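You operate a simulated robot arm through the tools that you are given. There is no shell and no other tool.

You are at the controls of a simulated two-armed robot. One attempt, no reset.

Task
Bring the stopped ram back up and take the disc out of the nest.
Fine: pull the red knob out, press UP once; select OFF, push the red knob in and open the gate before you reach in; the knob stays in; the disc goes on the rest by the gate.
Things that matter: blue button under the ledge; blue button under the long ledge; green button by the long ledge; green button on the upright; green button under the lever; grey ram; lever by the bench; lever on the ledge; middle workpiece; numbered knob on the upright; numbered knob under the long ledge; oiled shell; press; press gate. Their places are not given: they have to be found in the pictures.

The check looks at the end state, three seconds after you hand in, the way a careful person would. Anything else that was tipped, shoved, dropped, spilled or broken makes it a failure.

Robot
Two 7-joint arms with fingered hands on one trunk that stands fixed in place. Base frame: the origin is at the foot of the trunk, x ahead of it, y to its left, z up. Lengths are in mm, angles in degrees, forces in N, time in s.
The left shoulder is at [20, 269, 1199], the right one opposite. With the tool pointing down near the work surface each hand reaches from about 100 to 960 mm from the base axis, measured 20 degrees to its own side. Payload 5 kg a hand.
The tool frame of a hand sits at the grasp point between the pads (the TCP): z along the fingers, y along the line on which they close. The tips reach 42 mm beyond it. The gripper opens to 208 mm; its body begins 119 mm behind the TCP. The gripper is a hand of 4 fingers: y runs from the thumb to the fingers, the wrist lies at [0, 0, -317] in the tool frame, and closing takes about 1.5 s.
Orientation is that of the tool frame in the base frame, as a unit quaternion [w, x, y, z]. With the fingers straight down and closing along the base's y, the tool's x points along the base's -x, its y along +y and its z along -z.

Tools
- The arms move only by the tool step_arm. It takes "left_motion", "right_motion" or both (then of equal length, played together; a hand with none holds still); each is a list of rows, each an object of numbers (a shift or turn left out is 0, a gripper value left out holds the last): "x", "y", "z": the shift along the tool's x, y, z in mm; "rx", "ry", "rz": the turn, a rotation vector about the tool's x, y, z in degrees. In form: [{"x": .., "y": .., "z": .., "rx": .., "ry": .., "rz": ..}, ...]. A call has 1 to 20 rows; each row shifts and turns the commanded pose from where the row before left it, along the tool's axes as they then stand. "left_fingers" and "right_fingers" are, for a hand that has rows, the gripper command, from -1 (shut) to 1 (fully open), values between in proportion, set as the call begins (left out, the last holds). Each row takes 0.2 s and may step no farther than 50 mm and 8.6 degrees from the row before; otherwise, or with a gripper value out of range, the whole call is refused. Where a pose cannot be reached the arm comes as near as it can. A force on the tool above 60 N (or 10 N above the force at the start of the call, whichever is more), or a blocked arm, ends the call early, and 0.2 s more pass. Each finger travels about 153 mm/s and halts on what it meets, pressing with about 32 N; the grip force reading is that of the motor and also rises with nothing between the fingers. The clock runs only during rows and for 0.2 s after the last one: add rows that do not move to give the fingers time. It gives the time, the measured TCP pose, the force on the tool (base axes), the opening and the grip force at its end, in the units of the frame above (readings bear some noise), with the torque about the TCP (base axes, N m) and any sound that the robot's microphone picked up.
- Cameras (640 x 400 px; columns grow to the right, rows downward): "scene" is now at [162.9, 16.3, 1496.8]; the picture's right is [0.16, -0.99, 0.00], its down [-0.25, -0.04, -0.97] and it looks along [0.95, 0.16, -0.25] (base axes); focal length 214 px, centre (320, 200). "left" rides on the left gripper at [-93, 1, -146] in its tool frame; the picture's right is [-0.01, -1.00, 0.00], its down [0.84, -0.01, -0.54] and it looks along [0.54, -0.01, 0.84] (tool axes); focal length 280 px, centre (320, 200). "right" rides on the right gripper at [94, 1, -146] in its tool frame; the picture's right is [-0.02, 1.00, 0.00], its down [-0.84, -0.01, -0.54] and it looks along [-0.54, -0.01, 0.84] (tool axes); focal length 280 px, centre (320, 200).
- camera(camera): a new picture of that camera. No time passes.
- raise_lower(by): moves the trunk up (or, below 0, down) by that many mm; the arms and the scene camera ride with it, the base frame stays. It gives what a move gives, with no picture.
- finger_targets(finger1, finger2, finger3, thumb_bend, hand): sets how far each is bent, from 0 (flat) to 1 (curled in); at 0.3 the hand is open as for a grip, at 0.7 the pads meet at the TCP. One left out holds its place. A second passes; each finger stops where it meets its share of the squeeze, and holds until it gets a number again. A gripper value or a shape takes the hand back. It gives what a move gives, with no picture; readings hold the bend of each and the force on the fingers (four entries, about 0 where the hand has none), thumb and palm.
- hand_shape(shape, hand): the hand has 4 fingers and takes this shape, open, in about a second: jaw (thumb against the fingers, like two jaws); tri (thumb and two fingers); tip (a fingertip pinch); poke (one finger out to press); point (the index stretched); flat (the hand flat); cup (the hand cupped); fist (a fist). The gripper value then closes the fingers along that shape, each until it touches; the sizes above hold for jaw. It gives what a move gives, with no picture.
- head_to(pan, tilt): turns the head with the scene camera to pan (to the left, within 80 degrees either way) and tilt (down, from -29 to 69), counted from straight ahead of the robot (the tilt from the chest, where the trunk bows). It gives what a move gives.
- measure_at(camera, pixels): there is no depth. For up to 12 entries [column, row, z] of the newest picture of that camera ("zoom" is the newest enlarged one), the place [x, y] in the base frame at which the ray of that pixel passes the height z, good to about 3 mm. No time passes.
- close_up(camera, box): a new picture of the part [left, top, right, bottom] of that camera's present view, enlarged. No time passes.
- finish_job(): hands the job in; it is judged then, once.

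Unless the task says otherwise, let go and move clear before handing in.

The tools are called as a command line: name --argument value ..., lists and objects as JSON in quotes. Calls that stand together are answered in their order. step_arm: Moves the arms, as the interface text tells. Its arguments: {"type":"object","properties":{"left_motion":{"type":"array","items":{"type":"object","properties":{"x":{"type":"number"},"y":{"type":"number"},"z":{"type":"number"},"rx":{"type":"number"},"ry":{"type":"number"},"rz":{"type":"number"}}}},"left_fingers":{"type":"number"},"right_motion":{"type":"array","items":{"type":"object","properties":{"x":{"type":"number"},"y":{"type":"number"},"z":{"type":"number"},"rx":{"type":"number"},"ry":{"type":"number"},"rz":{"type":"number"}}}},"right_fingers":{"type":"number"}},"required":[]} The other tools are called the same way: raise_lower (by) moves the trunk up or down; hand_shape (shape, hand) gives the hand a shape; finger_targets (finger1, finger2, finger3, thumb_bend, hand) moves the fingers one by one; head_to (pan, tilt) turns the head that bears the scene camera; camera (camera) takes a picture; measure_at (camera, pixels) gives the place at which the rays of pixels pass given heights; close_up (camera, box) takes an enlarged picture of a part of a camera's view; finish_job () hands the job in.

At the start:

```text
time: 0.0
left_tool_pos: [486.2, 300.9, 1580.5]
left_tcp_rot: [0.001, -0.049, 0.999, -0.001]
left_contact_force: [-0.7, -0.6, 0.4]
left_ft_torque: [0.04, 0.01, -0.04]
left_grip_width: 207.8
left_grip_force: 0.2
left_shape: jaw
left_bend: [0.3, 0.3, 0.3, 0.3]
left_finger forces: [0.1, 0.0, 0.0, 0.0, 0.1, 0.1]
right_tool_pos: [548.4, -157.2, 1567.4]
right_tcp_rot: [0.0, -0.049, 0.999, 0.0]
right_contact_force: [-0.4, 0.5, -0.3]
right_ft_torque: [0.0, 0.02, 0.0]
right_grip_width: 207.9
right_grip_force: 0.0
right_shape: jaw
right_bend: [0.3, 0.3, 0.3, 0.3]
right_finger forces: [0.1, 0.0, 0.1, 0.0, 0.0, 0.1]
trunk travel left (down, up): [-577.0, 44.0]
head pan, tilt (commanded): [9.4, 14.6]
```

scene: 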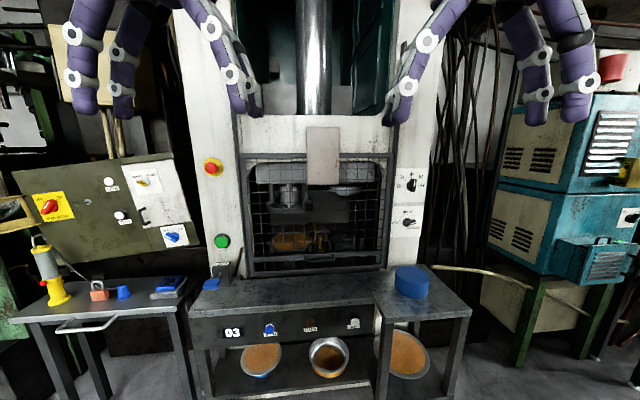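
right: 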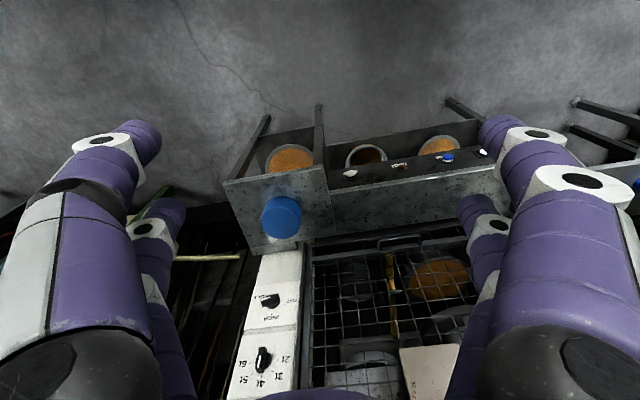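
left: 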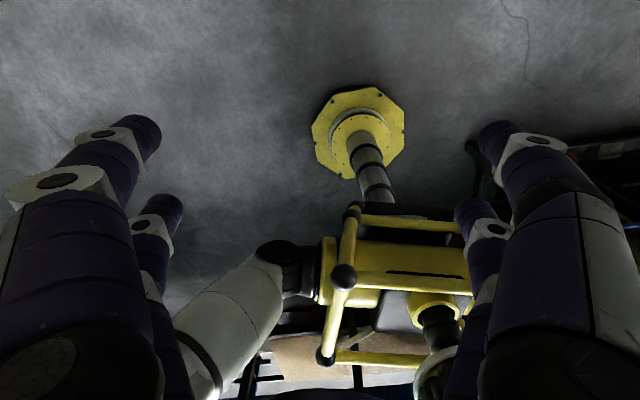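

The scene picture shows the press in the middle with a mesh gate (about 245-395, 155-275), a red knob at (213,167), a green button at (222,241), knobs at (411,185) and (408,222), and buttons under the ledge around (270-355,328). I'll look at each of these enlarged.

close_up --camera "scene" --box '[180, 130, 300, 290]'

close_up --camera "scene" --box '[240, 120, 400, 280]'

close_up --camera "scene" --box '[370, 150, 470, 310]'

close_up --camera "scene" --box '[190, 260, 390, 390]'

close_up --camera "scene" --box '[0, 150, 200, 340]'

```text
2.50 times, centred on (240, 210) of scene
```

zoom: 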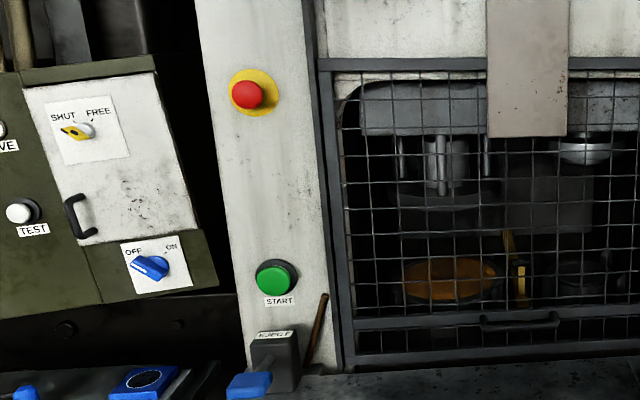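

```text
2.50 times, centred on (320, 200) of scene
```

zoom: 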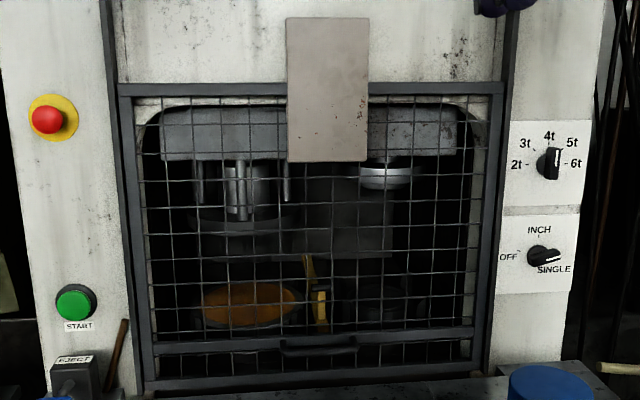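

```text
2.50 times, centred on (420, 230) of scene
```

zoom: 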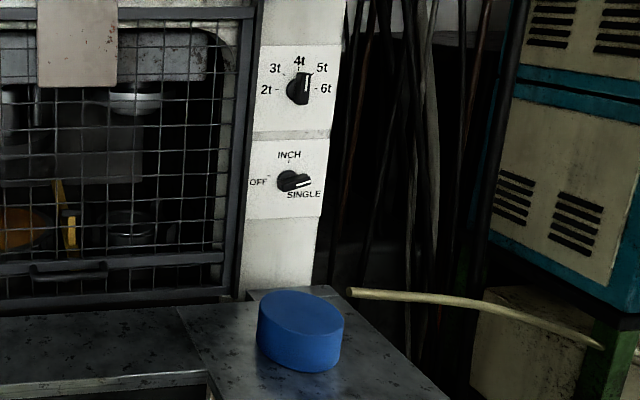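

```text
3.08 times, centred on (290, 325) of scene
```

zoom: 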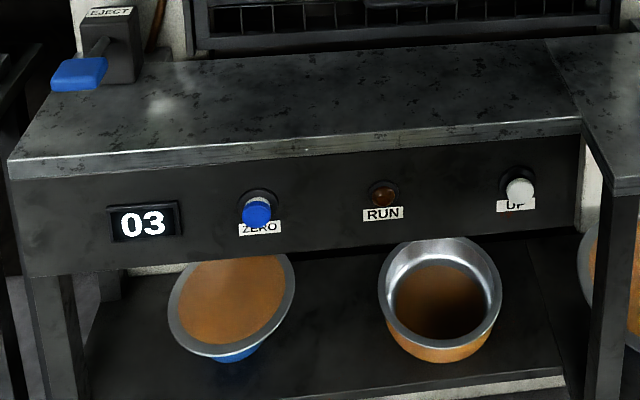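

```text
2.11 times, centred on (100, 245) of scene
```

zoom: 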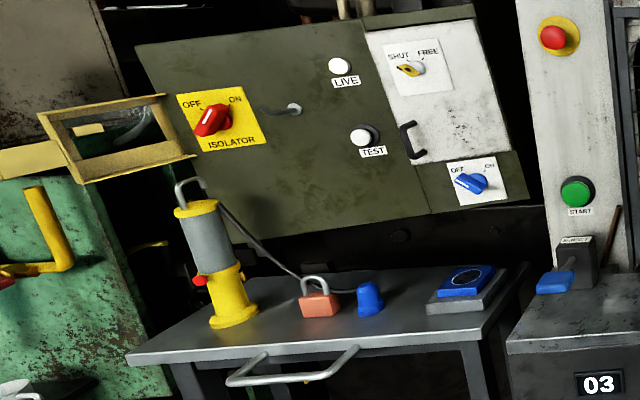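

The close-ups read START on the green button (222,241), EJECT on the blue lever (212,285), OFF/INCH/SINGLE on the lower right knob (408,222), and ZERO, RUN and UP under the ledge, with UP at (355,323). Next I'll pan the head to see the rest of the cell.

head_to --pan 60 --tilt 20

camera --camera "scene"

head_to --pan -50 --tilt 20

camera --camera "scene"

head_to --pan 5 --tilt 35

camera --camera "scene"

```text
time: 1.2
left_tool_pos: [484.6, 300.5, 1581.1]
left_tcp_rot: [0.001, -0.05, 0.999, -0.001]
left_contact_force: [-0.1, -0.3, -0.2]
left_ft_torque: [0.0, 0.0, -0.04]
left_grip_width: 207.7
left_grip_force: 0.1
left_shape: jaw
left_bend: [0.3, 0.3, 0.3, 0.3]
left_finger forces: [0.0, 0.1, 0.0, 0.1, 0.0, 0.0]
right_tool_pos: [548.3, -157.9, 1566.4]
right_tcp_rot: [0.001, -0.049, 0.999, 0.0]
right_contact_force: [-0.8, 0.7, 0.2]
right_ft_torque: [-0.03, 0.01, -0.01]
right_grip_width: 207.8
right_grip_force: 0.0
right_shape: jaw
right_bend: [0.3, 0.3, 0.3, 0.3]
right_finger forces: [0.1, 0.0, 0.1, 0.1, 0.0, 0.1]
trunk travel left (down, up): [-577.0, 44.0]
head pan, tilt (commanded): [60.0, 20.0]
```

```text
taken
```

scene: 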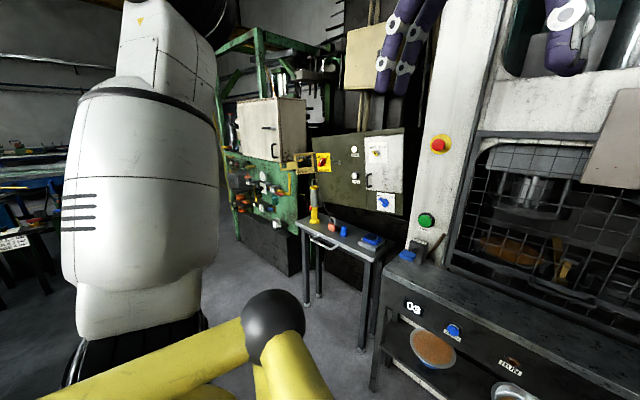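

```text
time: 3.1
left_tool_pos: [485.3, 301.2, 1579.9]
left_tcp_rot: [0.0, -0.05, 0.999, -0.002]
left_contact_force: [0.6, 0.8, -0.1]
left_ft_torque: [0.04, 0.03, 0.01]
left_grip_width: 207.8
left_grip_force: 0.0
left_shape: jaw
left_bend: [0.3, 0.3, 0.3, 0.3]
left_finger forces: [0.1, 0.1, 0.0, 0.0, 0.1, 0.0]
right_tool_pos: [548.3, -157.8, 1567.4]
right_tcp_rot: [0.0, -0.049, 0.999, 0.0]
right_contact_force: [-0.4, 0.6, 0.1]
right_ft_torque: [-0.03, -0.02, -0.01]
right_grip_width: 208.3
right_grip_force: 0.0
right_shape: jaw
right_bend: [0.3, 0.3, 0.3, 0.3]
right_finger forces: [0.0, 0.0, 0.0, 0.0, 0.0, 0.0]
trunk travel left (down, up): [-577.0, 44.0]
head pan, tilt (commanded): [-50.0, 20.0]
```

```text
taken
```

scene: 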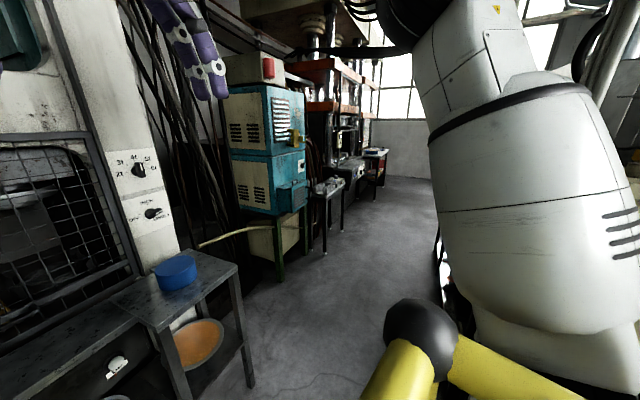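

```text
time: 4.3
left_tool_pos: [485.5, 300.6, 1581.3]
left_tcp_rot: [0.001, -0.05, 0.999, 0.0]
left_contact_force: [-0.3, 0.5, -0.4]
left_ft_torque: [0.0, 0.01, -0.02]
left_grip_width: 207.8
left_grip_force: 0.0
left_shape: jaw
left_bend: [0.3, 0.3, 0.3, 0.3]
left_finger forces: [0.1, 0.0, 0.0, 0.0, 0.0, 0.0]
right_tool_pos: [548.1, -159.5, 1566.9]
right_tcp_rot: [0.0, -0.048, 0.999, 0.0]
right_contact_force: [0.0, 0.6, 0.0]
right_ft_torque: [0.0, 0.01, 0.0]
right_grip_width: 207.8
right_grip_force: 0.0
right_shape: jaw
right_bend: [0.3, 0.3, 0.3, 0.3]
right_finger forces: [0.1, 0.1, 0.0, 0.1, 0.1, 0.0]
trunk travel left (down, up): [-577.0, 44.0]
head pan, tilt (commanded): [5.0, 35.0]
```

```text
taken
```

scene: 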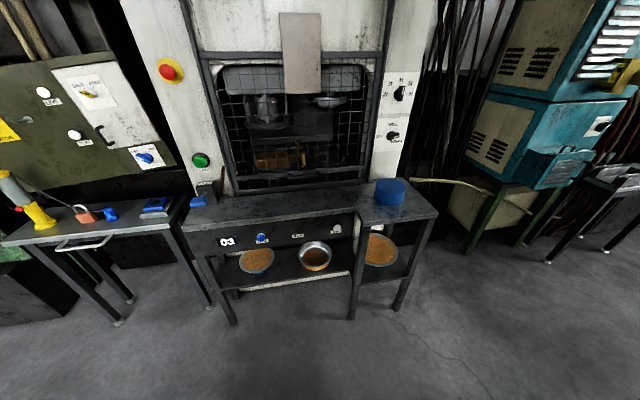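

The head pictures show one press with a ledge on legs, its feet at about (235,323), (353,318) and (400,309) in the newest picture. I'll measure those at floor height to get the scale.

measure_at --camera "scene" --pixels '[[235, 323, 0], [353, 318, 0], [400, 309, 0], [118, 323, 0], [212, 310, 0], [189, 231, 800], [357, 208, 800], [437, 214, 800], [390, 195, 900], [262, 238, 750], [336, 229, 750]]'

close_up --camera "scene" --box '[180, 60, 340, 220]'

close_up --camera "scene" --box '[180, 170, 440, 330]'

```text
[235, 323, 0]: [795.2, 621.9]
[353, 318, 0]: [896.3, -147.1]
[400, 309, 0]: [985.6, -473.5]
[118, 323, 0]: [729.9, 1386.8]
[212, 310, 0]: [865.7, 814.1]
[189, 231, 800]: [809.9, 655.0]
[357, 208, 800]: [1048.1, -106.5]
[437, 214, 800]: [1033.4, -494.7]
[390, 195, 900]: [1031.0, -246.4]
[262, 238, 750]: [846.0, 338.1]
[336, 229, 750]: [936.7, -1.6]
```

```text
2.50 times, centred on (260, 140) of scene
```

zoom: 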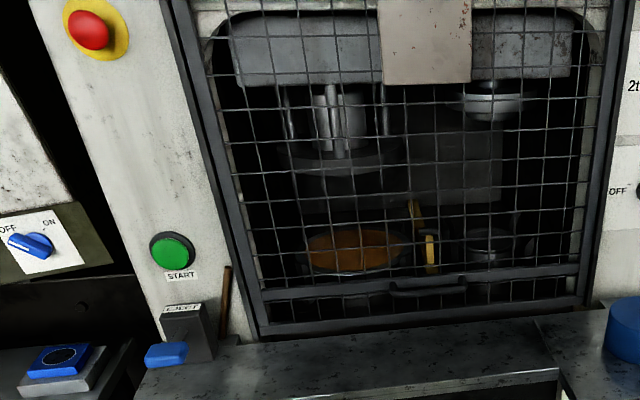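

```text
2.46 times, centred on (310, 250) of scene
```

zoom: 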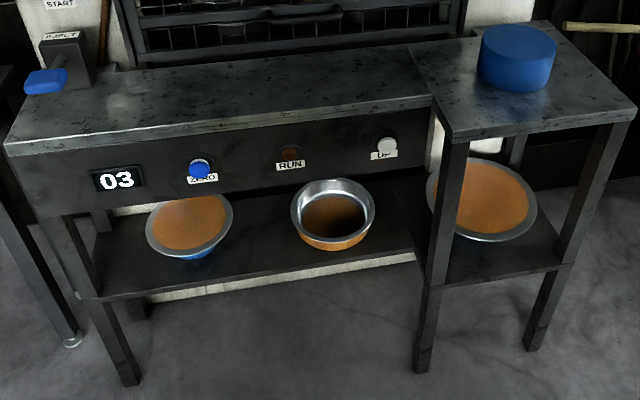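

The feet measure at about (795,622), (896,-147) and (986,-474), so the press is yawed roughly 7.5° and stands about a metre ahead. I'll take two-height rays of the key features now, then lower the trunk for a second viewpoint to triangulate.

measure_at --camera "scene" --pixels '[[168, 71, 1000], [168, 71, 1300], [201, 160, 800], [201, 160, 1100], [393, 136, 900], [393, 136, 1200], [336, 229, 600], [336, 229, 800], [304, 175, 800], [304, 175, 1000], [274, 160, 800], [274, 160, 1000]]'

raise_lower --by -300

camera --camera "scene"

```text
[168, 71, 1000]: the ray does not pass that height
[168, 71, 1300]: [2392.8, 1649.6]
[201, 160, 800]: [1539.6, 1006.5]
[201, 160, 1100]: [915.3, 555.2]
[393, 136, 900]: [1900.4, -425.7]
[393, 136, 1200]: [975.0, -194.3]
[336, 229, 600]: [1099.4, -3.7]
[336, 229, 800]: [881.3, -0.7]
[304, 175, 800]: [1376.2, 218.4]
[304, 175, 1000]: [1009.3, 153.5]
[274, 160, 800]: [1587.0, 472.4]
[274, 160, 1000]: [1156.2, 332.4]
```

```text
time: 7.3
left_tool_pos: [538.2, 300.7, 1238.8]
left_tcp_rot: [-0.041, -0.049, 0.998, 0.001]
left_contact_force: [-0.2, -0.6, 0.0]
left_ft_torque: [0.04, -0.07, -0.03]
left_grip_width: 207.6
left_grip_force: 0.0
left_shape: jaw
left_bend: [0.3, 0.3, 0.3, 0.3]
left_finger forces: [0.1, 0.0, 0.0, 0.1, 0.0, 0.0]
right_tool_pos: [547.0, -157.4, 1267.2]
right_tcp_rot: [0.001, -0.049, 0.999, 0.0]
right_contact_force: [-0.1, -1.6, 0.4]
right_ft_torque: [0.0, -0.07, 0.02]
right_grip_width: 207.8
right_grip_force: 0.1
right_shape: jaw
right_bend: [0.3, 0.3, 0.3, 0.3]
right_finger forces: [0.1, 0.1, 0.1, 0.1, 0.0, 0.0]
trunk travel left (down, up): [-277.0, 344.0]
head pan, tilt (commanded): [5.0, 35.0]
```

```text
taken
```

scene: 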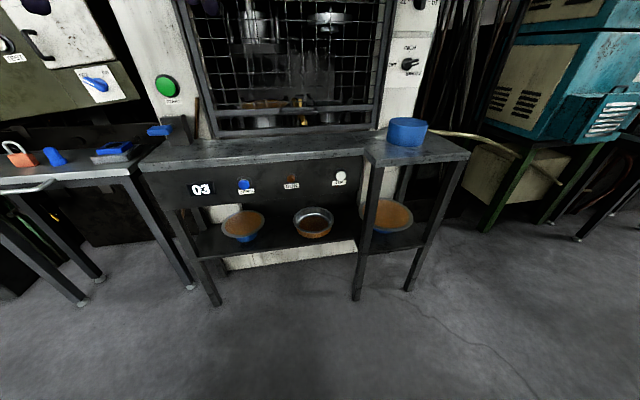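

The second view from 300 mm lower shows the ledge at (140-470, 135-175) and the panel with UP at (340,176). I'll level the head a bit to get the whole press face in view and measure the same features.

head_to --pan 8 --tilt 12

camera --camera "scene"

close_up --camera "scene" --box '[200, 60, 440, 210]'

close_up --camera "scene" --box '[180, 200, 420, 350]'

```text
time: 8.2
left_tool_pos: [538.2, 299.8, 1238.9]
left_tcp_rot: [-0.042, -0.05, 0.998, 0.001]
left_contact_force: [-0.5, 0.6, -0.3]
left_ft_torque: [-0.01, 0.0, 0.02]
left_grip_width: 207.7
left_grip_force: 0.1
left_shape: jaw
left_bend: [0.3, 0.3, 0.3, 0.3]
left_finger forces: [0.0, 0.0, 0.0, 0.0, 0.0, 0.0]
right_tool_pos: [548.7, -159.4, 1266.7]
right_tcp_rot: [0.001, -0.049, 0.999, 0.0]
right_contact_force: [0.2, -0.7, -0.3]
right_ft_torque: [0.02, -0.02, -0.06]
right_grip_width: 207.8
right_grip_force: 0.0
right_shape: jaw
right_bend: [0.3, 0.3, 0.3, 0.3]
right_finger forces: [0.0, 0.1, 0.1, 0.1, 0.0, 0.0]
trunk travel left (down, up): [-277.0, 344.0]
head pan, tilt (commanded): [8.0, 12.0]
```

```text
taken
```

scene: 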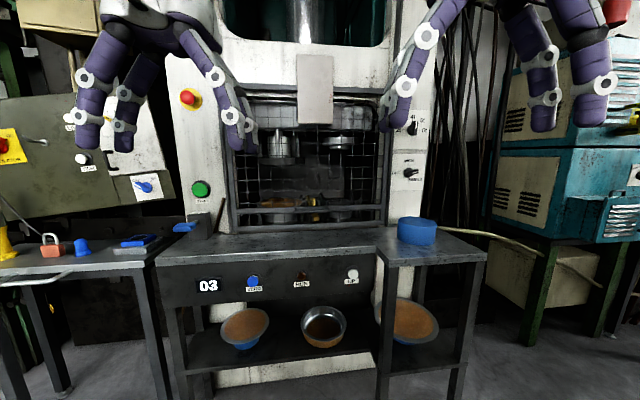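

```text
2.67 times, centred on (320, 135) of scene
```

zoom: 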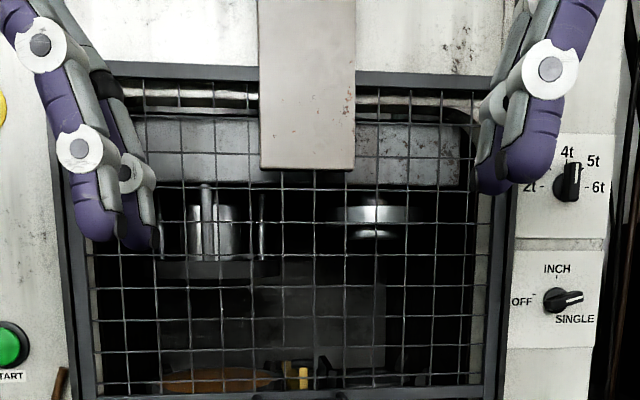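

```text
2.67 times, centred on (300, 275) of scene
```

zoom: 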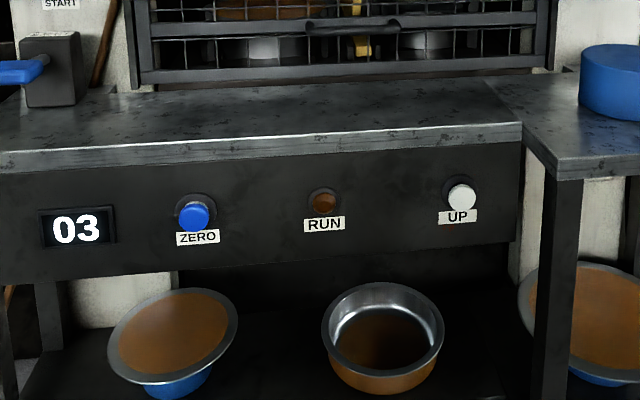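

In this view the red knob is at (188,97), START (200,189), mode knob (410,173), UP (353,275) and the gate handle about (312,210). I'll take two-height rays to triangulate against the earlier ones.

measure_at --camera "scene" --pixels '[[188, 97, 1250], [188, 97, 1350], [200, 189, 1000], [200, 189, 1100], [410, 173, 1100], [410, 173, 1150], [353, 275, 700], [353, 275, 800], [312, 210, 900], [312, 210, 1000], [278, 203, 900], [278, 203, 1000]]'

measure_at --camera "scene" --pixels '[[320, 200, 1000], [320, 200, 900], [100, 300, 800], [100, 300, 700], [540, 300, 800], [540, 300, 700], [253, 281, 700], [253, 281, 800], [417, 220, 900], [417, 220, 1000]]'

```text
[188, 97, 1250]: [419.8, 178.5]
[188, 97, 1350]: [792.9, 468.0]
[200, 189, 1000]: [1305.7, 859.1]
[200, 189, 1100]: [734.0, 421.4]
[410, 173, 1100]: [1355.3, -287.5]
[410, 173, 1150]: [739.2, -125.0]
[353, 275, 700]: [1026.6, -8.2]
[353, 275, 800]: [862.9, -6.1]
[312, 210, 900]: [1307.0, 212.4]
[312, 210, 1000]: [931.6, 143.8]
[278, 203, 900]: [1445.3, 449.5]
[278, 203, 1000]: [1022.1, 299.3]
```

```text
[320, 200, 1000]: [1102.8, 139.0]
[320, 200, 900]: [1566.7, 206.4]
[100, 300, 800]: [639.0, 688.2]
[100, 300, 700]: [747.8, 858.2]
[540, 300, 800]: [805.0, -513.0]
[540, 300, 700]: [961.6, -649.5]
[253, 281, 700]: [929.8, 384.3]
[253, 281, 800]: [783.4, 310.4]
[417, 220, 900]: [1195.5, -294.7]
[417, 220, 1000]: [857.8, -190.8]
```

Triangulating the two views puts UP near (918,-5,766), the red knob near (1011,630,1402), START near (1019,635,1050), the mode knob near (1257,-270,1108) and the press yawed about 14.5°. Next I'll look closer at the press interior, the blue cylinder at (417,230) and the top of the gate.

close_up --camera "scene" --box '[240, 150, 320, 230]'

close_up --camera "scene" --box '[310, 150, 390, 230]'

close_up --camera "scene" --box '[370, 100, 480, 290]'

head_to --pan 8 --tilt -25

camera --camera "scene"

```text
5.00 times, centred on (280, 190) of scene
```

zoom: 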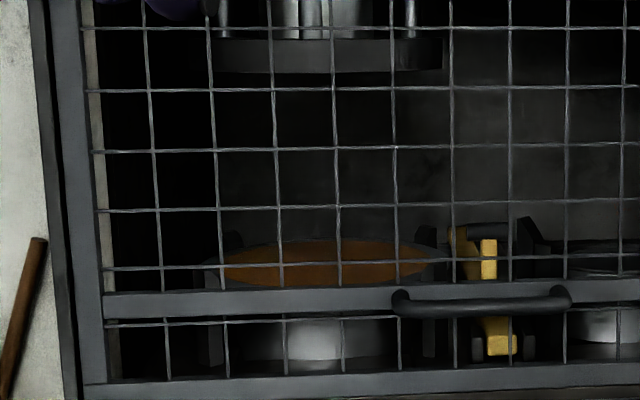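

```text
5.00 times, centred on (350, 190) of scene
```

zoom: 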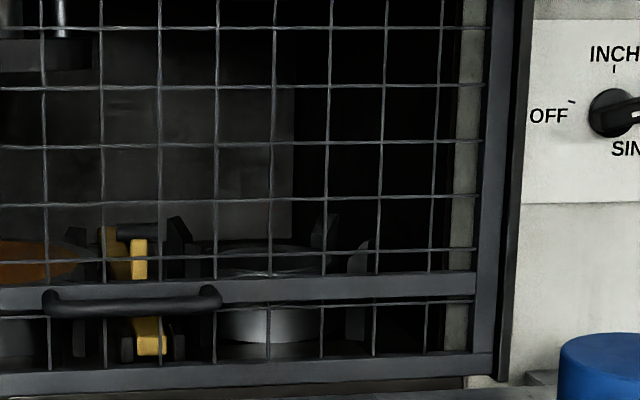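

```text
2.11 times, centred on (425, 195) of scene
```

zoom: 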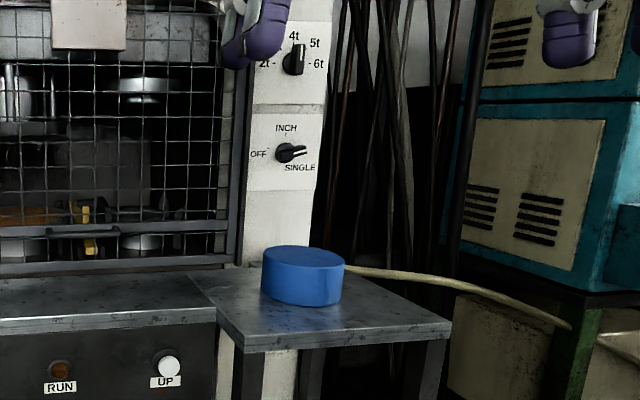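

```text
time: 9.2
left_tool_pos: [538.0, 300.8, 1237.8]
left_tcp_rot: [-0.042, -0.049, 0.998, 0.001]
left_contact_force: [-0.3, -0.9, -0.1]
left_ft_torque: [0.0, 0.0, -0.03]
left_grip_width: 207.7
left_grip_force: 0.1
left_shape: jaw
left_bend: [0.3, 0.3, 0.3, 0.3]
left_finger forces: [0.0, 0.0, 0.0, 0.0, 0.1, 0.1]
right_tool_pos: [549.2, -159.7, 1267.2]
right_tcp_rot: [0.0, -0.049, 0.999, 0.0]
right_contact_force: [0.3, 0.3, -0.1]
right_ft_torque: [-0.01, -0.01, 0.03]
right_grip_width: 207.9
right_grip_force: 0.1
right_shape: jaw
right_bend: [0.3, 0.3, 0.3, 0.3]
right_finger forces: [0.1, 0.1, 0.0, 0.0, 0.0, 0.0]
trunk travel left (down, up): [-277.0, 344.0]
head pan, tilt (commanded): [8.0, -25.0]
```

```text
taken
```

scene: 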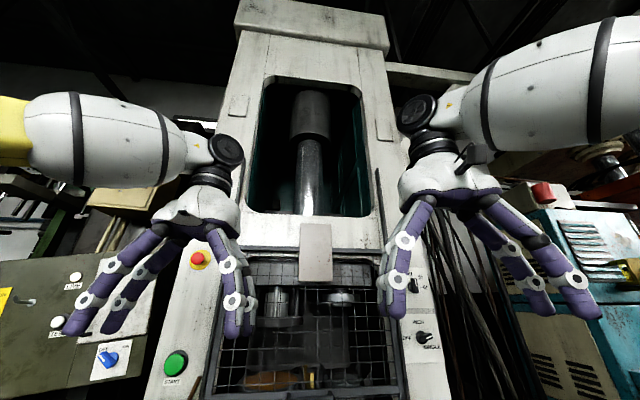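

The tilted-up view shows the ram rod and the grey plate at (316,250) above the gate, with the gate rails running up past it, which suggests the gate slides up. I'll first check that the left arm answers with a still row, then start pitching the left hand forward while watching the reading.

step_arm --left_motion '[{"x": 0, "y": 0, "z": 0}, {"x": 0, "y": 0, "z": 0}]' --right_motion '[{"x": 0, "y": 0, "z": 0}, {"x": 0, "y": 0, "z": 0}]'

camera --camera "left"

camera --camera "right"

```text
time: 9.8
left_tool_pos: [538.5, 300.7, 1237.5]
left_tcp_rot: [-0.041, -0.049, 0.998, 0.001]
left_contact_force: [0.4, 0.8, -0.3]
left_ft_torque: [-0.04, -0.03, 0.0]
left_grip_width: 207.7
left_grip_force: 0.1
left_shape: jaw
left_bend: [0.3, 0.3, 0.3, 0.3]
left_finger forces: [0.0, 0.0, 0.1, 0.1, 0.1, 0.2]
right_tool_pos: [548.7, -158.0, 1266.4]
right_tcp_rot: [0.0, -0.049, 0.999, 0.0]
right_contact_force: [0.4, -0.2, -0.2]
right_ft_torque: [-0.01, -0.03, 0.0]
right_grip_width: 207.9
right_grip_force: 0.1
right_shape: jaw
right_bend: [0.3, 0.3, 0.3, 0.3]
right_finger forces: [0.0, 0.0, 0.0, 0.1, 0.0, 0.0]
trunk travel left (down, up): [-277.0, 344.0]
head pan, tilt (commanded): [8.0, -25.0]
```

```text
taken
```

left: 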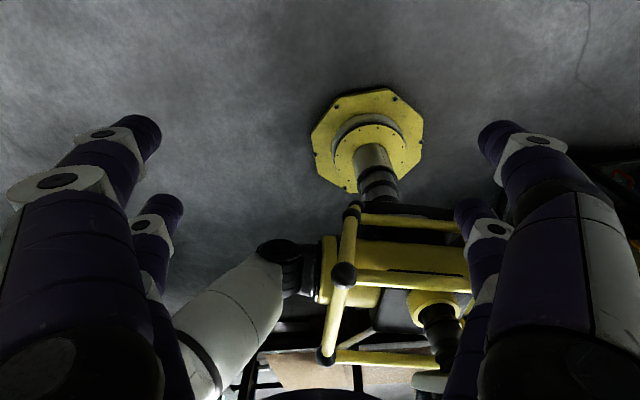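

```text
taken
```

right: 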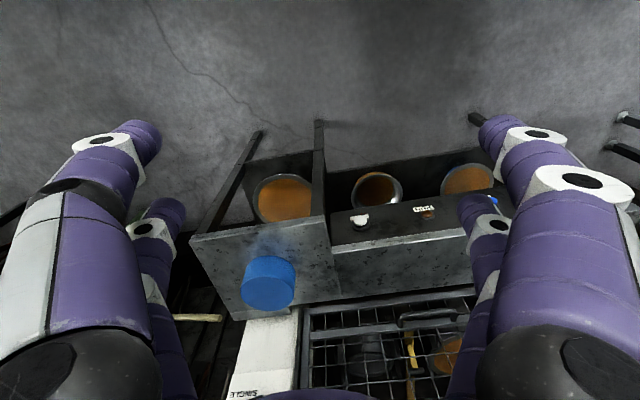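

Both arms respond, and the right camera (upside-down floor view) shows the blue cylinder at (268,270) and the gate with yellow and orange pieces at (410-450,350). I'll raise the trunk for the red knob, then move the left hand ahead and pitch it to point at the press so its camera sits above looking forward.

raise_lower --by 200

step_arm --left_motion '[{"rz": -8.5}, {"x": -40, "ry": -8.5}, {"ry": -8.5, "x": -20, "z": 10}, {"ry": -8.5, "z": 10}, {"ry": -8.5, "z": 10}, {"ry": -8.5}, {"ry": -8.5}, {"ry": -8.5}, {"ry": -8.5}, {"ry": -8.5}, {"ry": -8.5}, {"ry": -8.5}]'

camera --camera "left"

head_to --pan 15 --tilt 5

camera --camera "scene"

```text
time: 12.0
left_tool_pos: [538.5, 301.6, 1437.2]
left_tcp_rot: [-0.042, -0.05, 0.998, 0.001]
left_contact_force: [0.5, -0.1, -0.3]
left_ft_torque: [0.0, 0.0, 0.01]
left_grip_width: 207.7
left_grip_force: 0.0
left_shape: jaw
left_bend: [0.3, 0.3, 0.3, 0.3]
left_finger forces: [0.0, 0.0, 0.1, 0.1, 0.1, 0.1]
right_tool_pos: [549.7, -157.8, 1466.5]
right_tcp_rot: [0.0, -0.049, 0.999, 0.001]
right_contact_force: [0.1, -0.4, -0.5]
right_ft_torque: [-0.01, 0.04, -0.02]
right_grip_width: 207.9
right_grip_force: 0.1
right_shape: jaw
right_bend: [0.3, 0.3, 0.3, 0.3]
right_finger forces: [0.0, 0.1, 0.0, 0.1, 0.0, 0.1]
trunk travel left (down, up): [-477.0, 144.0]
head pan, tilt (commanded): [8.0, -25.0]
```

```text
time: 14.6
left_tool_pos: [602.2, 317.2, 1407.6]
left_tcp_rot: [0.695, -0.082, 0.708, 0.092]
left_contact_force: [0.1, 0.7, 0.0]
left_ft_torque: [0.01, -0.01, -0.04]
left_grip_width: 207.7
left_grip_force: 0.1
left_shape: jaw
left_bend: [0.3, 0.3, 0.3, 0.3]
left_finger forces: [0.0, 0.0, 0.1, 0.0, 0.0, 0.0]
right_tool_pos: [550.5, -157.8, 1467.0]
right_tcp_rot: [0.0, -0.049, 0.999, 0.001]
right_contact_force: [1.1, 0.7, 0.1]
right_ft_torque: [-0.06, 0.06, 0.02]
right_grip_width: 207.8
right_grip_force: 0.0
right_shape: jaw
right_bend: [0.3, 0.3, 0.3, 0.3]
right_finger forces: [0.0, 0.1, 0.0, 0.0, 0.0, 0.1]
trunk travel left (down, up): [-477.0, 144.0]
head pan, tilt (commanded): [8.0, -25.0]
```

```text
taken
```

left: 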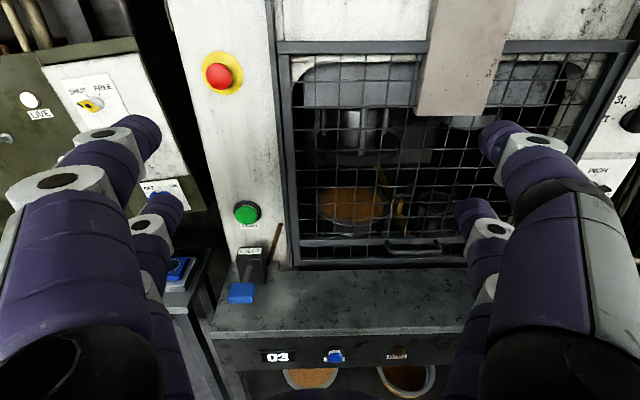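

```text
time: 15.5
left_tool_pos: [602.3, 316.7, 1406.8]
left_tcp_rot: [0.693, -0.082, 0.71, 0.093]
left_contact_force: [-0.1, 0.2, -0.1]
left_ft_torque: [-0.03, 0.03, 0.01]
left_grip_width: 207.8
left_grip_force: 0.0
left_shape: jaw
left_bend: [0.3, 0.3, 0.3, 0.3]
left_finger forces: [0.0, 0.0, 0.1, 0.0, 0.0, 0.0]
right_tool_pos: [548.1, -158.4, 1467.1]
right_tcp_rot: [0.0, -0.05, 0.999, 0.0]
right_contact_force: [0.0, 0.7, -0.5]
right_ft_torque: [0.01, -0.02, -0.03]
right_grip_width: 208.0
right_grip_force: 0.2
right_shape: jaw
right_bend: [0.3, 0.3, 0.3, 0.3]
right_finger forces: [0.1, 0.0, 0.1, 0.0, 0.0, 0.0]
trunk travel left (down, up): [-477.0, 144.0]
head pan, tilt (commanded): [15.0, 5.0]
```

```text
taken
```

scene: 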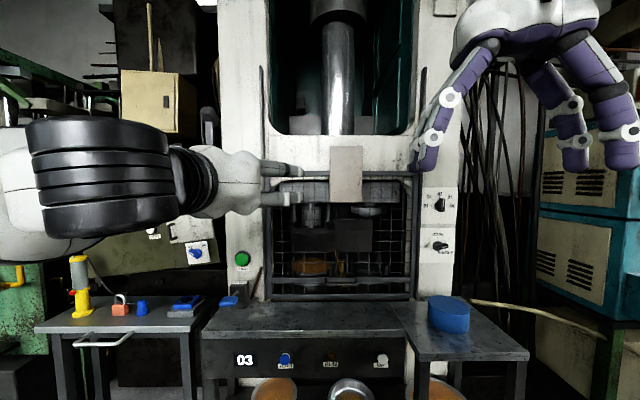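

The left hand now points at the press, yaw about 14.2° and level, and its camera shows the red knob at (218,76), the orange disc at (352,203), the gate handle at (412,247) and the EJECT lever at (241,290). I'll measure the same features from the left camera and the scene camera for a good triangulation.

measure_at --camera "left" --pixels '[[218, 76, 1300], [218, 76, 1400], [247, 211, 1000], [247, 211, 1100], [352, 203, 900], [352, 203, 1000], [412, 247, 900], [412, 247, 1000], [241, 293, 800], [241, 293, 900], [335, 356, 700], [335, 356, 800]]'

measure_at --camera "scene" --pixels '[[437, 245, 1000], [437, 245, 1100], [439, 203, 1200], [439, 203, 1250], [448, 306, 800], [448, 306, 900], [313, 268, 900], [313, 268, 1000], [381, 359, 700], [381, 359, 800], [243, 258, 1000], [243, 258, 1100]]'

close_up --camera "left" --box '[280, 130, 480, 270]'

close_up --camera "left" --box '[180, 30, 260, 110]'

close_up --camera "scene" --box '[250, 150, 430, 310]'

```text
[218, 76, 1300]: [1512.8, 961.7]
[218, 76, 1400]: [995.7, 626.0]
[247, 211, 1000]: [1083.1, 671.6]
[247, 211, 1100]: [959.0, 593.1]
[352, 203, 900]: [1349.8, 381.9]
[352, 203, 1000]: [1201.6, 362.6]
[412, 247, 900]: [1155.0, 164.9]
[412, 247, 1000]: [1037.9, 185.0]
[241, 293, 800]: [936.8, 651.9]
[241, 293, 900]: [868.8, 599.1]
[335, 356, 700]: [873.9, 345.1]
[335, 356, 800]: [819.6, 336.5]
```

```text
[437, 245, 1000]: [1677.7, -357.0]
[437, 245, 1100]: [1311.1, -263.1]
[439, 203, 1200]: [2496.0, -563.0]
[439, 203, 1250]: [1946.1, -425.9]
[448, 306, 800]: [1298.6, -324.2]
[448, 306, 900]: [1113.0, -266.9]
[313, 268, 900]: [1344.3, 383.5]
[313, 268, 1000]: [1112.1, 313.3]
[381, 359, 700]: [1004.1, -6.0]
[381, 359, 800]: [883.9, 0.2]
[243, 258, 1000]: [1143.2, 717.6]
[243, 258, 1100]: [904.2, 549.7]
```

```text
2.86 times, centred on (380, 200) of left
```

zoom: 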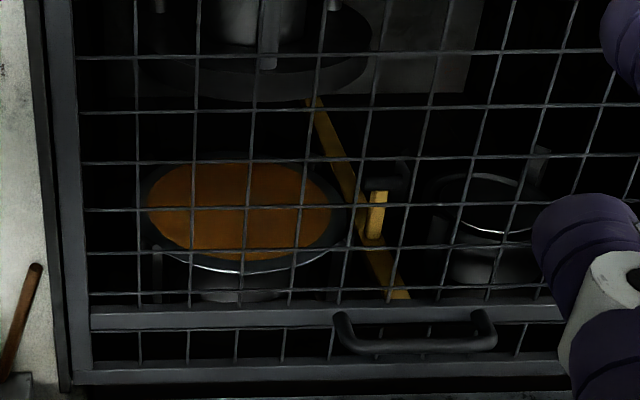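

```text
5.00 times, centred on (220, 70) of left
```

zoom: 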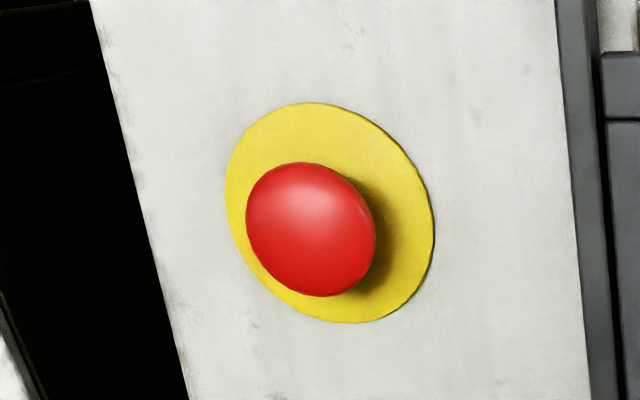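

```text
2.50 times, centred on (340, 230) of scene
```

zoom: 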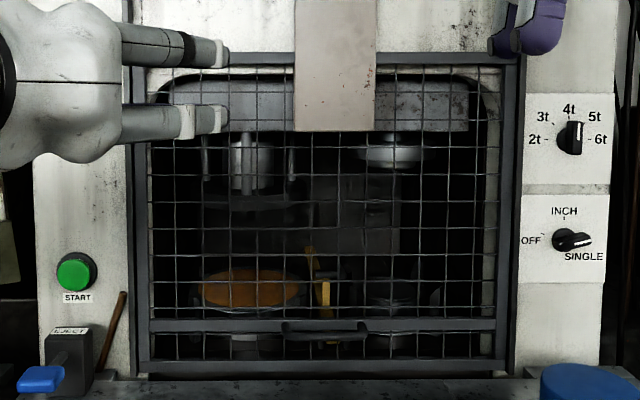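

The measurements agree: START (1018,631,1052), E-stop about (1005,628,1402), UP about (920,-4,766), gate handle about (1083,175,961) and the orange disc about (1295,375,937), about 230 mm across. I'll bring the left hand in front of the red knob at a stand-off, fingers still open.

step_arm --left_motion '[{"y": 28, "z": 40}, {"y": 28, "z": 40}, {"y": 28, "z": 40}, {"y": 28, "z": 40}, {"y": 28, "z": 40}, {"y": 28, "z": 30}, {"y": 28, "z": 20}, {}]'

camera --camera "left"

camera --camera "scene"

```text
time: 17.3
left_tool_pos: [797.4, 566.7, 1404.5]
left_tcp_rot: [0.694, -0.081, 0.71, 0.093]
left_contact_force: [0.7, -0.7, 0.1]
left_ft_torque: [-0.02, 0.04, 0.06]
left_grip_width: 208.0
left_grip_force: 0.1
left_shape: jaw
left_bend: [0.3, 0.3, 0.3, 0.3]
left_finger forces: [0.0, 0.0, 0.0, 0.0, 0.0, 0.1]
right_tool_pos: [549.2, -159.0, 1467.4]
right_tcp_rot: [-0.001, -0.047, 0.999, 0.001]
right_contact_force: [-1.3, -0.9, 0.0]
right_ft_torque: [0.09, -0.03, -0.03]
right_grip_width: 207.9
right_grip_force: 0.2
right_shape: jaw
right_bend: [0.3, 0.3, 0.3, 0.3]
right_finger forces: [0.0, 0.0, 0.1, 0.0, 0.0, 0.0]
trunk travel left (down, up): [-477.0, 144.0]
head pan, tilt (commanded): [15.0, 5.0]
```

```text
taken
```

left: 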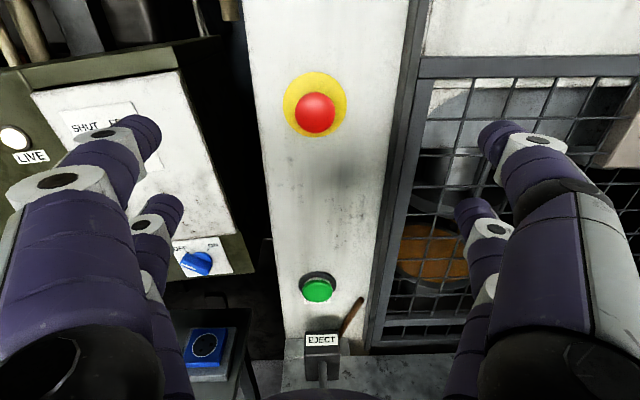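

```text
taken
```

scene: 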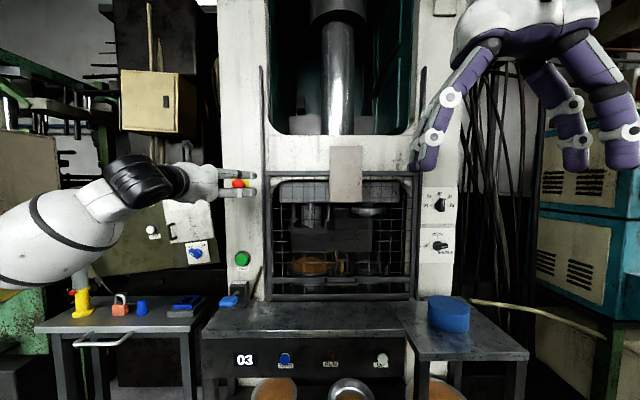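

The red knob sits at (316,113) in the left view, triangulating to about (982,618,1401), with the hand already lined up within a few mm. I'll half close the fingers to about 100 mm so they clear the rail, then advance most of the way.

step_arm --left_motion '[{"x": 3}, {}, {}, {}, {"z": 30}, {"z": 30}, {"z": 30}, {"z": 20}, {}]' --left_fingers -0.04

camera --camera "left"

close_up --camera "scene" --box '[180, 130, 300, 230]'

```text
time: 19.3
left_tool_pos: [905.0, 594.8, 1398.7]
left_tcp_rot: [0.693, -0.082, 0.71, 0.093]
left_contact_force: [0.1, 1.0, 0.2]
left_ft_torque: [-0.01, -0.04, -0.02]
left_grip_width: 99.9
left_grip_force: 0.0
left_shape: jaw
left_bend: [0.73, 0.73, 0.73, 0.7]
left_finger forces: [0.0, 0.0, 0.1, 0.1, 0.0, 0.0]
right_tool_pos: [548.8, -157.9, 1466.1]
right_tcp_rot: [0.0, -0.049, 0.999, 0.0]
right_contact_force: [-1.1, -0.2, -0.4]
right_ft_torque: [0.01, 0.01, -0.01]
right_grip_width: 207.7
right_grip_force: 0.0
right_shape: jaw
right_bend: [0.3, 0.3, 0.3, 0.3]
right_finger forces: [0.1, 0.0, 0.0, 0.1, 0.2, 0.0]
trunk travel left (down, up): [-477.0, 144.0]
head pan, tilt (commanded): [15.0, 5.0]
```

```text
taken
```

left: 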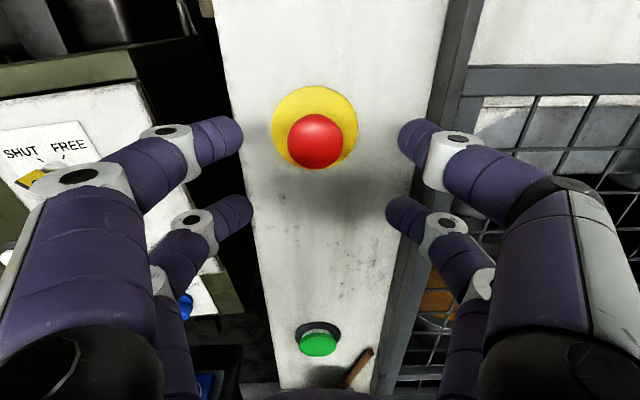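

```text
4.00 times, centred on (240, 180) of scene
```

zoom: 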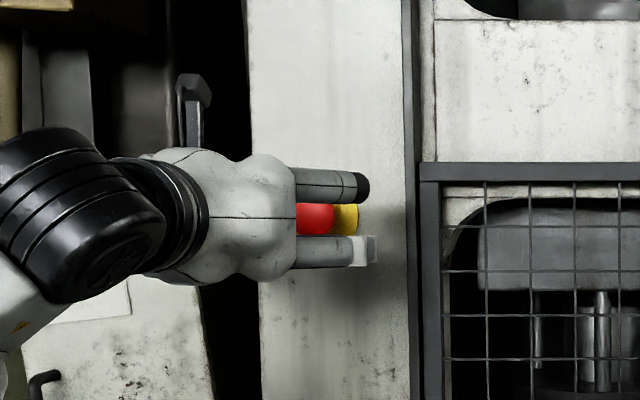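

The hand is at s≈1025 along the press depth with the knob centred between the finger pairs at (316,141). I'll advance another 60 mm and check before closing.

step_arm --left_motion '[{"z": 25}, {"z": 20}, {"z": 15}, {}]'

camera --camera "left"

close_up --camera "scene" --box '[180, 130, 300, 230]'

```text
time: 20.3
left_tool_pos: [959.0, 610.4, 1398.6]
left_tcp_rot: [0.694, -0.083, 0.709, 0.093]
left_contact_force: [-0.4, -0.6, -0.1]
left_ft_torque: [-0.02, 0.01, -0.03]
left_grip_width: 100.2
left_grip_force: 0.0
left_shape: jaw
left_bend: [0.73, 0.73, 0.73, 0.7]
left_finger forces: [0.0, 0.0, 0.0, 0.0, 0.0, 0.0]
right_tool_pos: [547.7, -157.7, 1467.3]
right_tcp_rot: [0.0, -0.05, 0.999, 0.0]
right_contact_force: [-0.3, 0.2, 0.5]
right_ft_torque: [-0.03, -0.07, -0.02]
right_grip_width: 208.1
right_grip_force: 0.0
right_shape: jaw
right_bend: [0.3, 0.3, 0.3, 0.3]
right_finger forces: [0.0, 0.1, 0.1, 0.1, 0.1, 0.1]
trunk travel left (down, up): [-477.0, 144.0]
head pan, tilt (commanded): [15.0, 5.0]
```

```text
taken
```

left: 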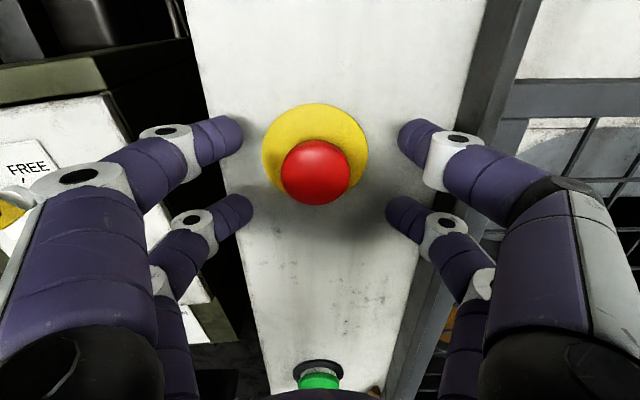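

```text
4.00 times, centred on (240, 180) of scene
```

zoom: 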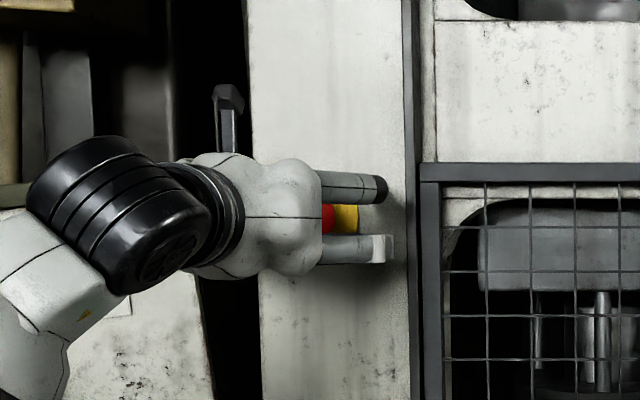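

The knob centre is now about 27 mm ahead of the TCP and 5 mm above it (image (316,172), width 69 px). I'll nudge up 5 and forward 10, then close the fingers on it and read the forces.

step_arm --left_motion '[{"x": -5, "z": 10}, {}]'

step_arm --left_motion '[{}, {}, {}, {}, {}, {}, {}, {}]' --left_fingers -1

camera --camera "left"

close_up --camera "scene" --box '[180, 130, 300, 230]'

```text
time: 20.9
left_tool_pos: [969.5, 613.2, 1403.1]
left_tcp_rot: [0.694, -0.082, 0.709, 0.093]
left_contact_force: [-0.6, 1.3, 0.6]
left_ft_torque: [0.0, -0.05, -0.04]
left_grip_width: 100.4
left_grip_force: 0.0
left_shape: jaw
left_bend: [0.73, 0.73, 0.73, 0.7]
left_finger forces: [0.1, 0.0, 0.0, 0.0, 0.0, 0.0]
right_tool_pos: [547.9, -156.9, 1467.4]
right_tcp_rot: [0.0, -0.049, 0.999, 0.0]
right_contact_force: [0.5, 0.6, 0.5]
right_ft_torque: [-0.06, 0.01, 0.05]
right_grip_width: 207.9
right_grip_force: 0.0
right_shape: jaw
right_bend: [0.3, 0.3, 0.3, 0.3]
right_finger forces: [0.0, 0.0, 0.0, 0.0, 0.0, 0.0]
trunk travel left (down, up): [-477.0, 144.0]
head pan, tilt (commanded): [15.0, 5.0]
```

```text
time: 22.7
left_tool_pos: [970.9, 613.4, 1403.3]
left_tcp_rot: [0.693, -0.082, 0.71, 0.093]
left_contact_force: [3.9, 0.5, -1.1]
left_ft_torque: [0.02, -0.04, -0.03]
left_grip_width: 14.3
left_grip_force: 32.2
left_shape: jaw
left_bend: [0.72, 0.73, 0.72, 0.71]
left_finger forces: [0.0, 25.5, 24.4, 0.0, 0.0, 0.0]
right_tool_pos: [549.5, -159.5, 1468.0]
right_tcp_rot: [0.0, -0.05, 0.999, 0.0]
right_contact_force: [0.7, 0.6, -0.6]
right_ft_torque: [-0.03, -0.02, 0.03]
right_grip_width: 208.1
right_grip_force: 0.1
right_shape: jaw
right_bend: [0.3, 0.3, 0.3, 0.3]
right_finger forces: [0.1, 0.0, 0.0, 0.0, 0.1, 0.1]
trunk travel left (down, up): [-477.0, 144.0]
head pan, tilt (commanded): [15.0, 5.0]
```

```text
taken
```

left: 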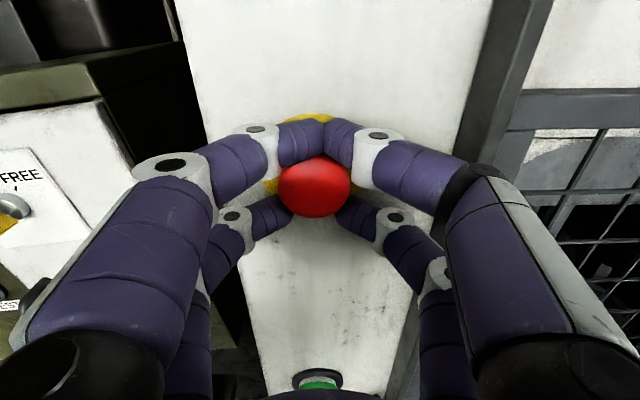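

```text
4.00 times, centred on (240, 180) of scene
```

zoom: 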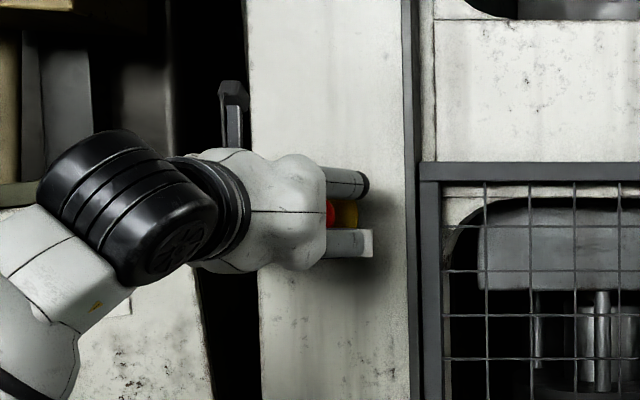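

The fingers have closed round the dome, the upper pair behind its top and the lower pair on its flanks, with about 25 N on two fingers. I'll pull straight back in small steps and watch force, sound and the knob.

step_arm --left_motion '[{"z": -6}, {"z": -6}, {"z": -6}, {}]'

camera --camera "left"

```text
time: 23.7
left_tool_pos: [955.4, 608.0, 1402.4]
left_tcp_rot: [0.693, -0.082, 0.71, 0.092]
left_contact_force: [27.3, 7.4, 3.6]
left_ft_torque: [0.16, -0.2, -0.01]
left_grip_width: 13.6
left_grip_force: 32.1
left_shape: jaw
left_bend: [0.72, 0.73, 0.72, 0.71]
left_finger forces: [0.0, 23.7, 23.9, 0.1, 0.0, 0.0]
right_tool_pos: [551.0, -158.6, 1464.8]
right_tcp_rot: [0.0, -0.048, 0.999, 0.0]
right_contact_force: [0.1, 0.5, 0.0]
right_ft_torque: [0.0, -0.03, 0.01]
right_grip_width: 207.9
right_grip_force: 0.0
right_shape: jaw
right_bend: [0.3, 0.3, 0.3, 0.3]
right_finger forces: [0.2, 0.0, 0.1, 0.0, 0.0, 0.1]
trunk travel left (down, up): [-477.0, 144.0]
head pan, tilt (commanded): [15.0, 5.0]
```

```text
taken
```

left: 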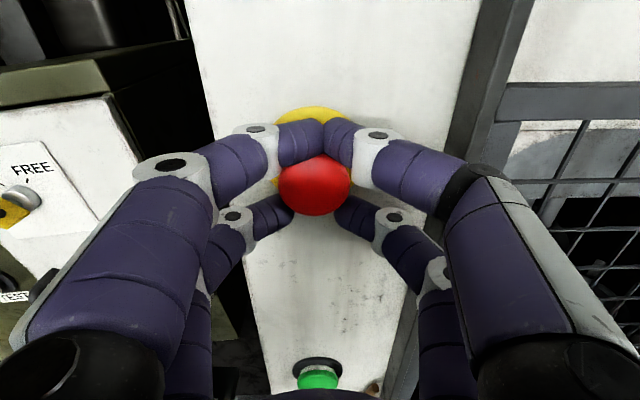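

The knob has stayed at the same place in the hand while the TCP moved back 16 mm, so it is coming out, with about 28 N pulling back. I'll pull a few mm more and see whether it reaches its stop.

step_arm --left_motion '[{"z": -4}, {"z": -4}, {}]'

camera --camera "left"

```text
time: 24.3
left_tool_pos: [952.7, 608.2, 1401.7]
left_tcp_rot: [0.693, -0.083, 0.71, 0.093]
left_contact_force: [52.3, 11.5, 14.8]
left_ft_torque: [0.31, -0.2, -0.29]
left_grip_width: 10.9
left_grip_force: 31.8
left_shape: jaw
left_bend: [0.71, 0.73, 0.72, 0.71]
left_finger forces: [53.8, 26.2, 27.9, 0.1, 0.0, 0.0]
right_tool_pos: [552.8, -158.9, 1465.5]
right_tcp_rot: [0.0, -0.047, 0.999, 0.001]
right_contact_force: [-0.2, 0.4, -0.6]
right_ft_torque: [0.04, -0.04, 0.02]
right_grip_width: 207.8
right_grip_force: 0.2
right_shape: jaw
right_bend: [0.3, 0.3, 0.3, 0.3]
right_finger forces: [0.0, 0.0, 0.0, 0.0, 0.1, 0.1]
trunk travel left (down, up): [-477.0, 144.0]
head pan, tilt (commanded): [15.0, 5.0]
stopped in row 3 (left hand): the force on the tool passed its limit at 63 N (the readings are from after the stop); the commanded pose is now the measured one
```

```text
taken
```

left: 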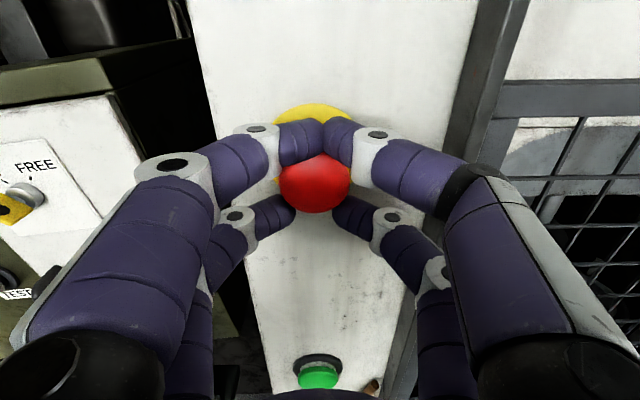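

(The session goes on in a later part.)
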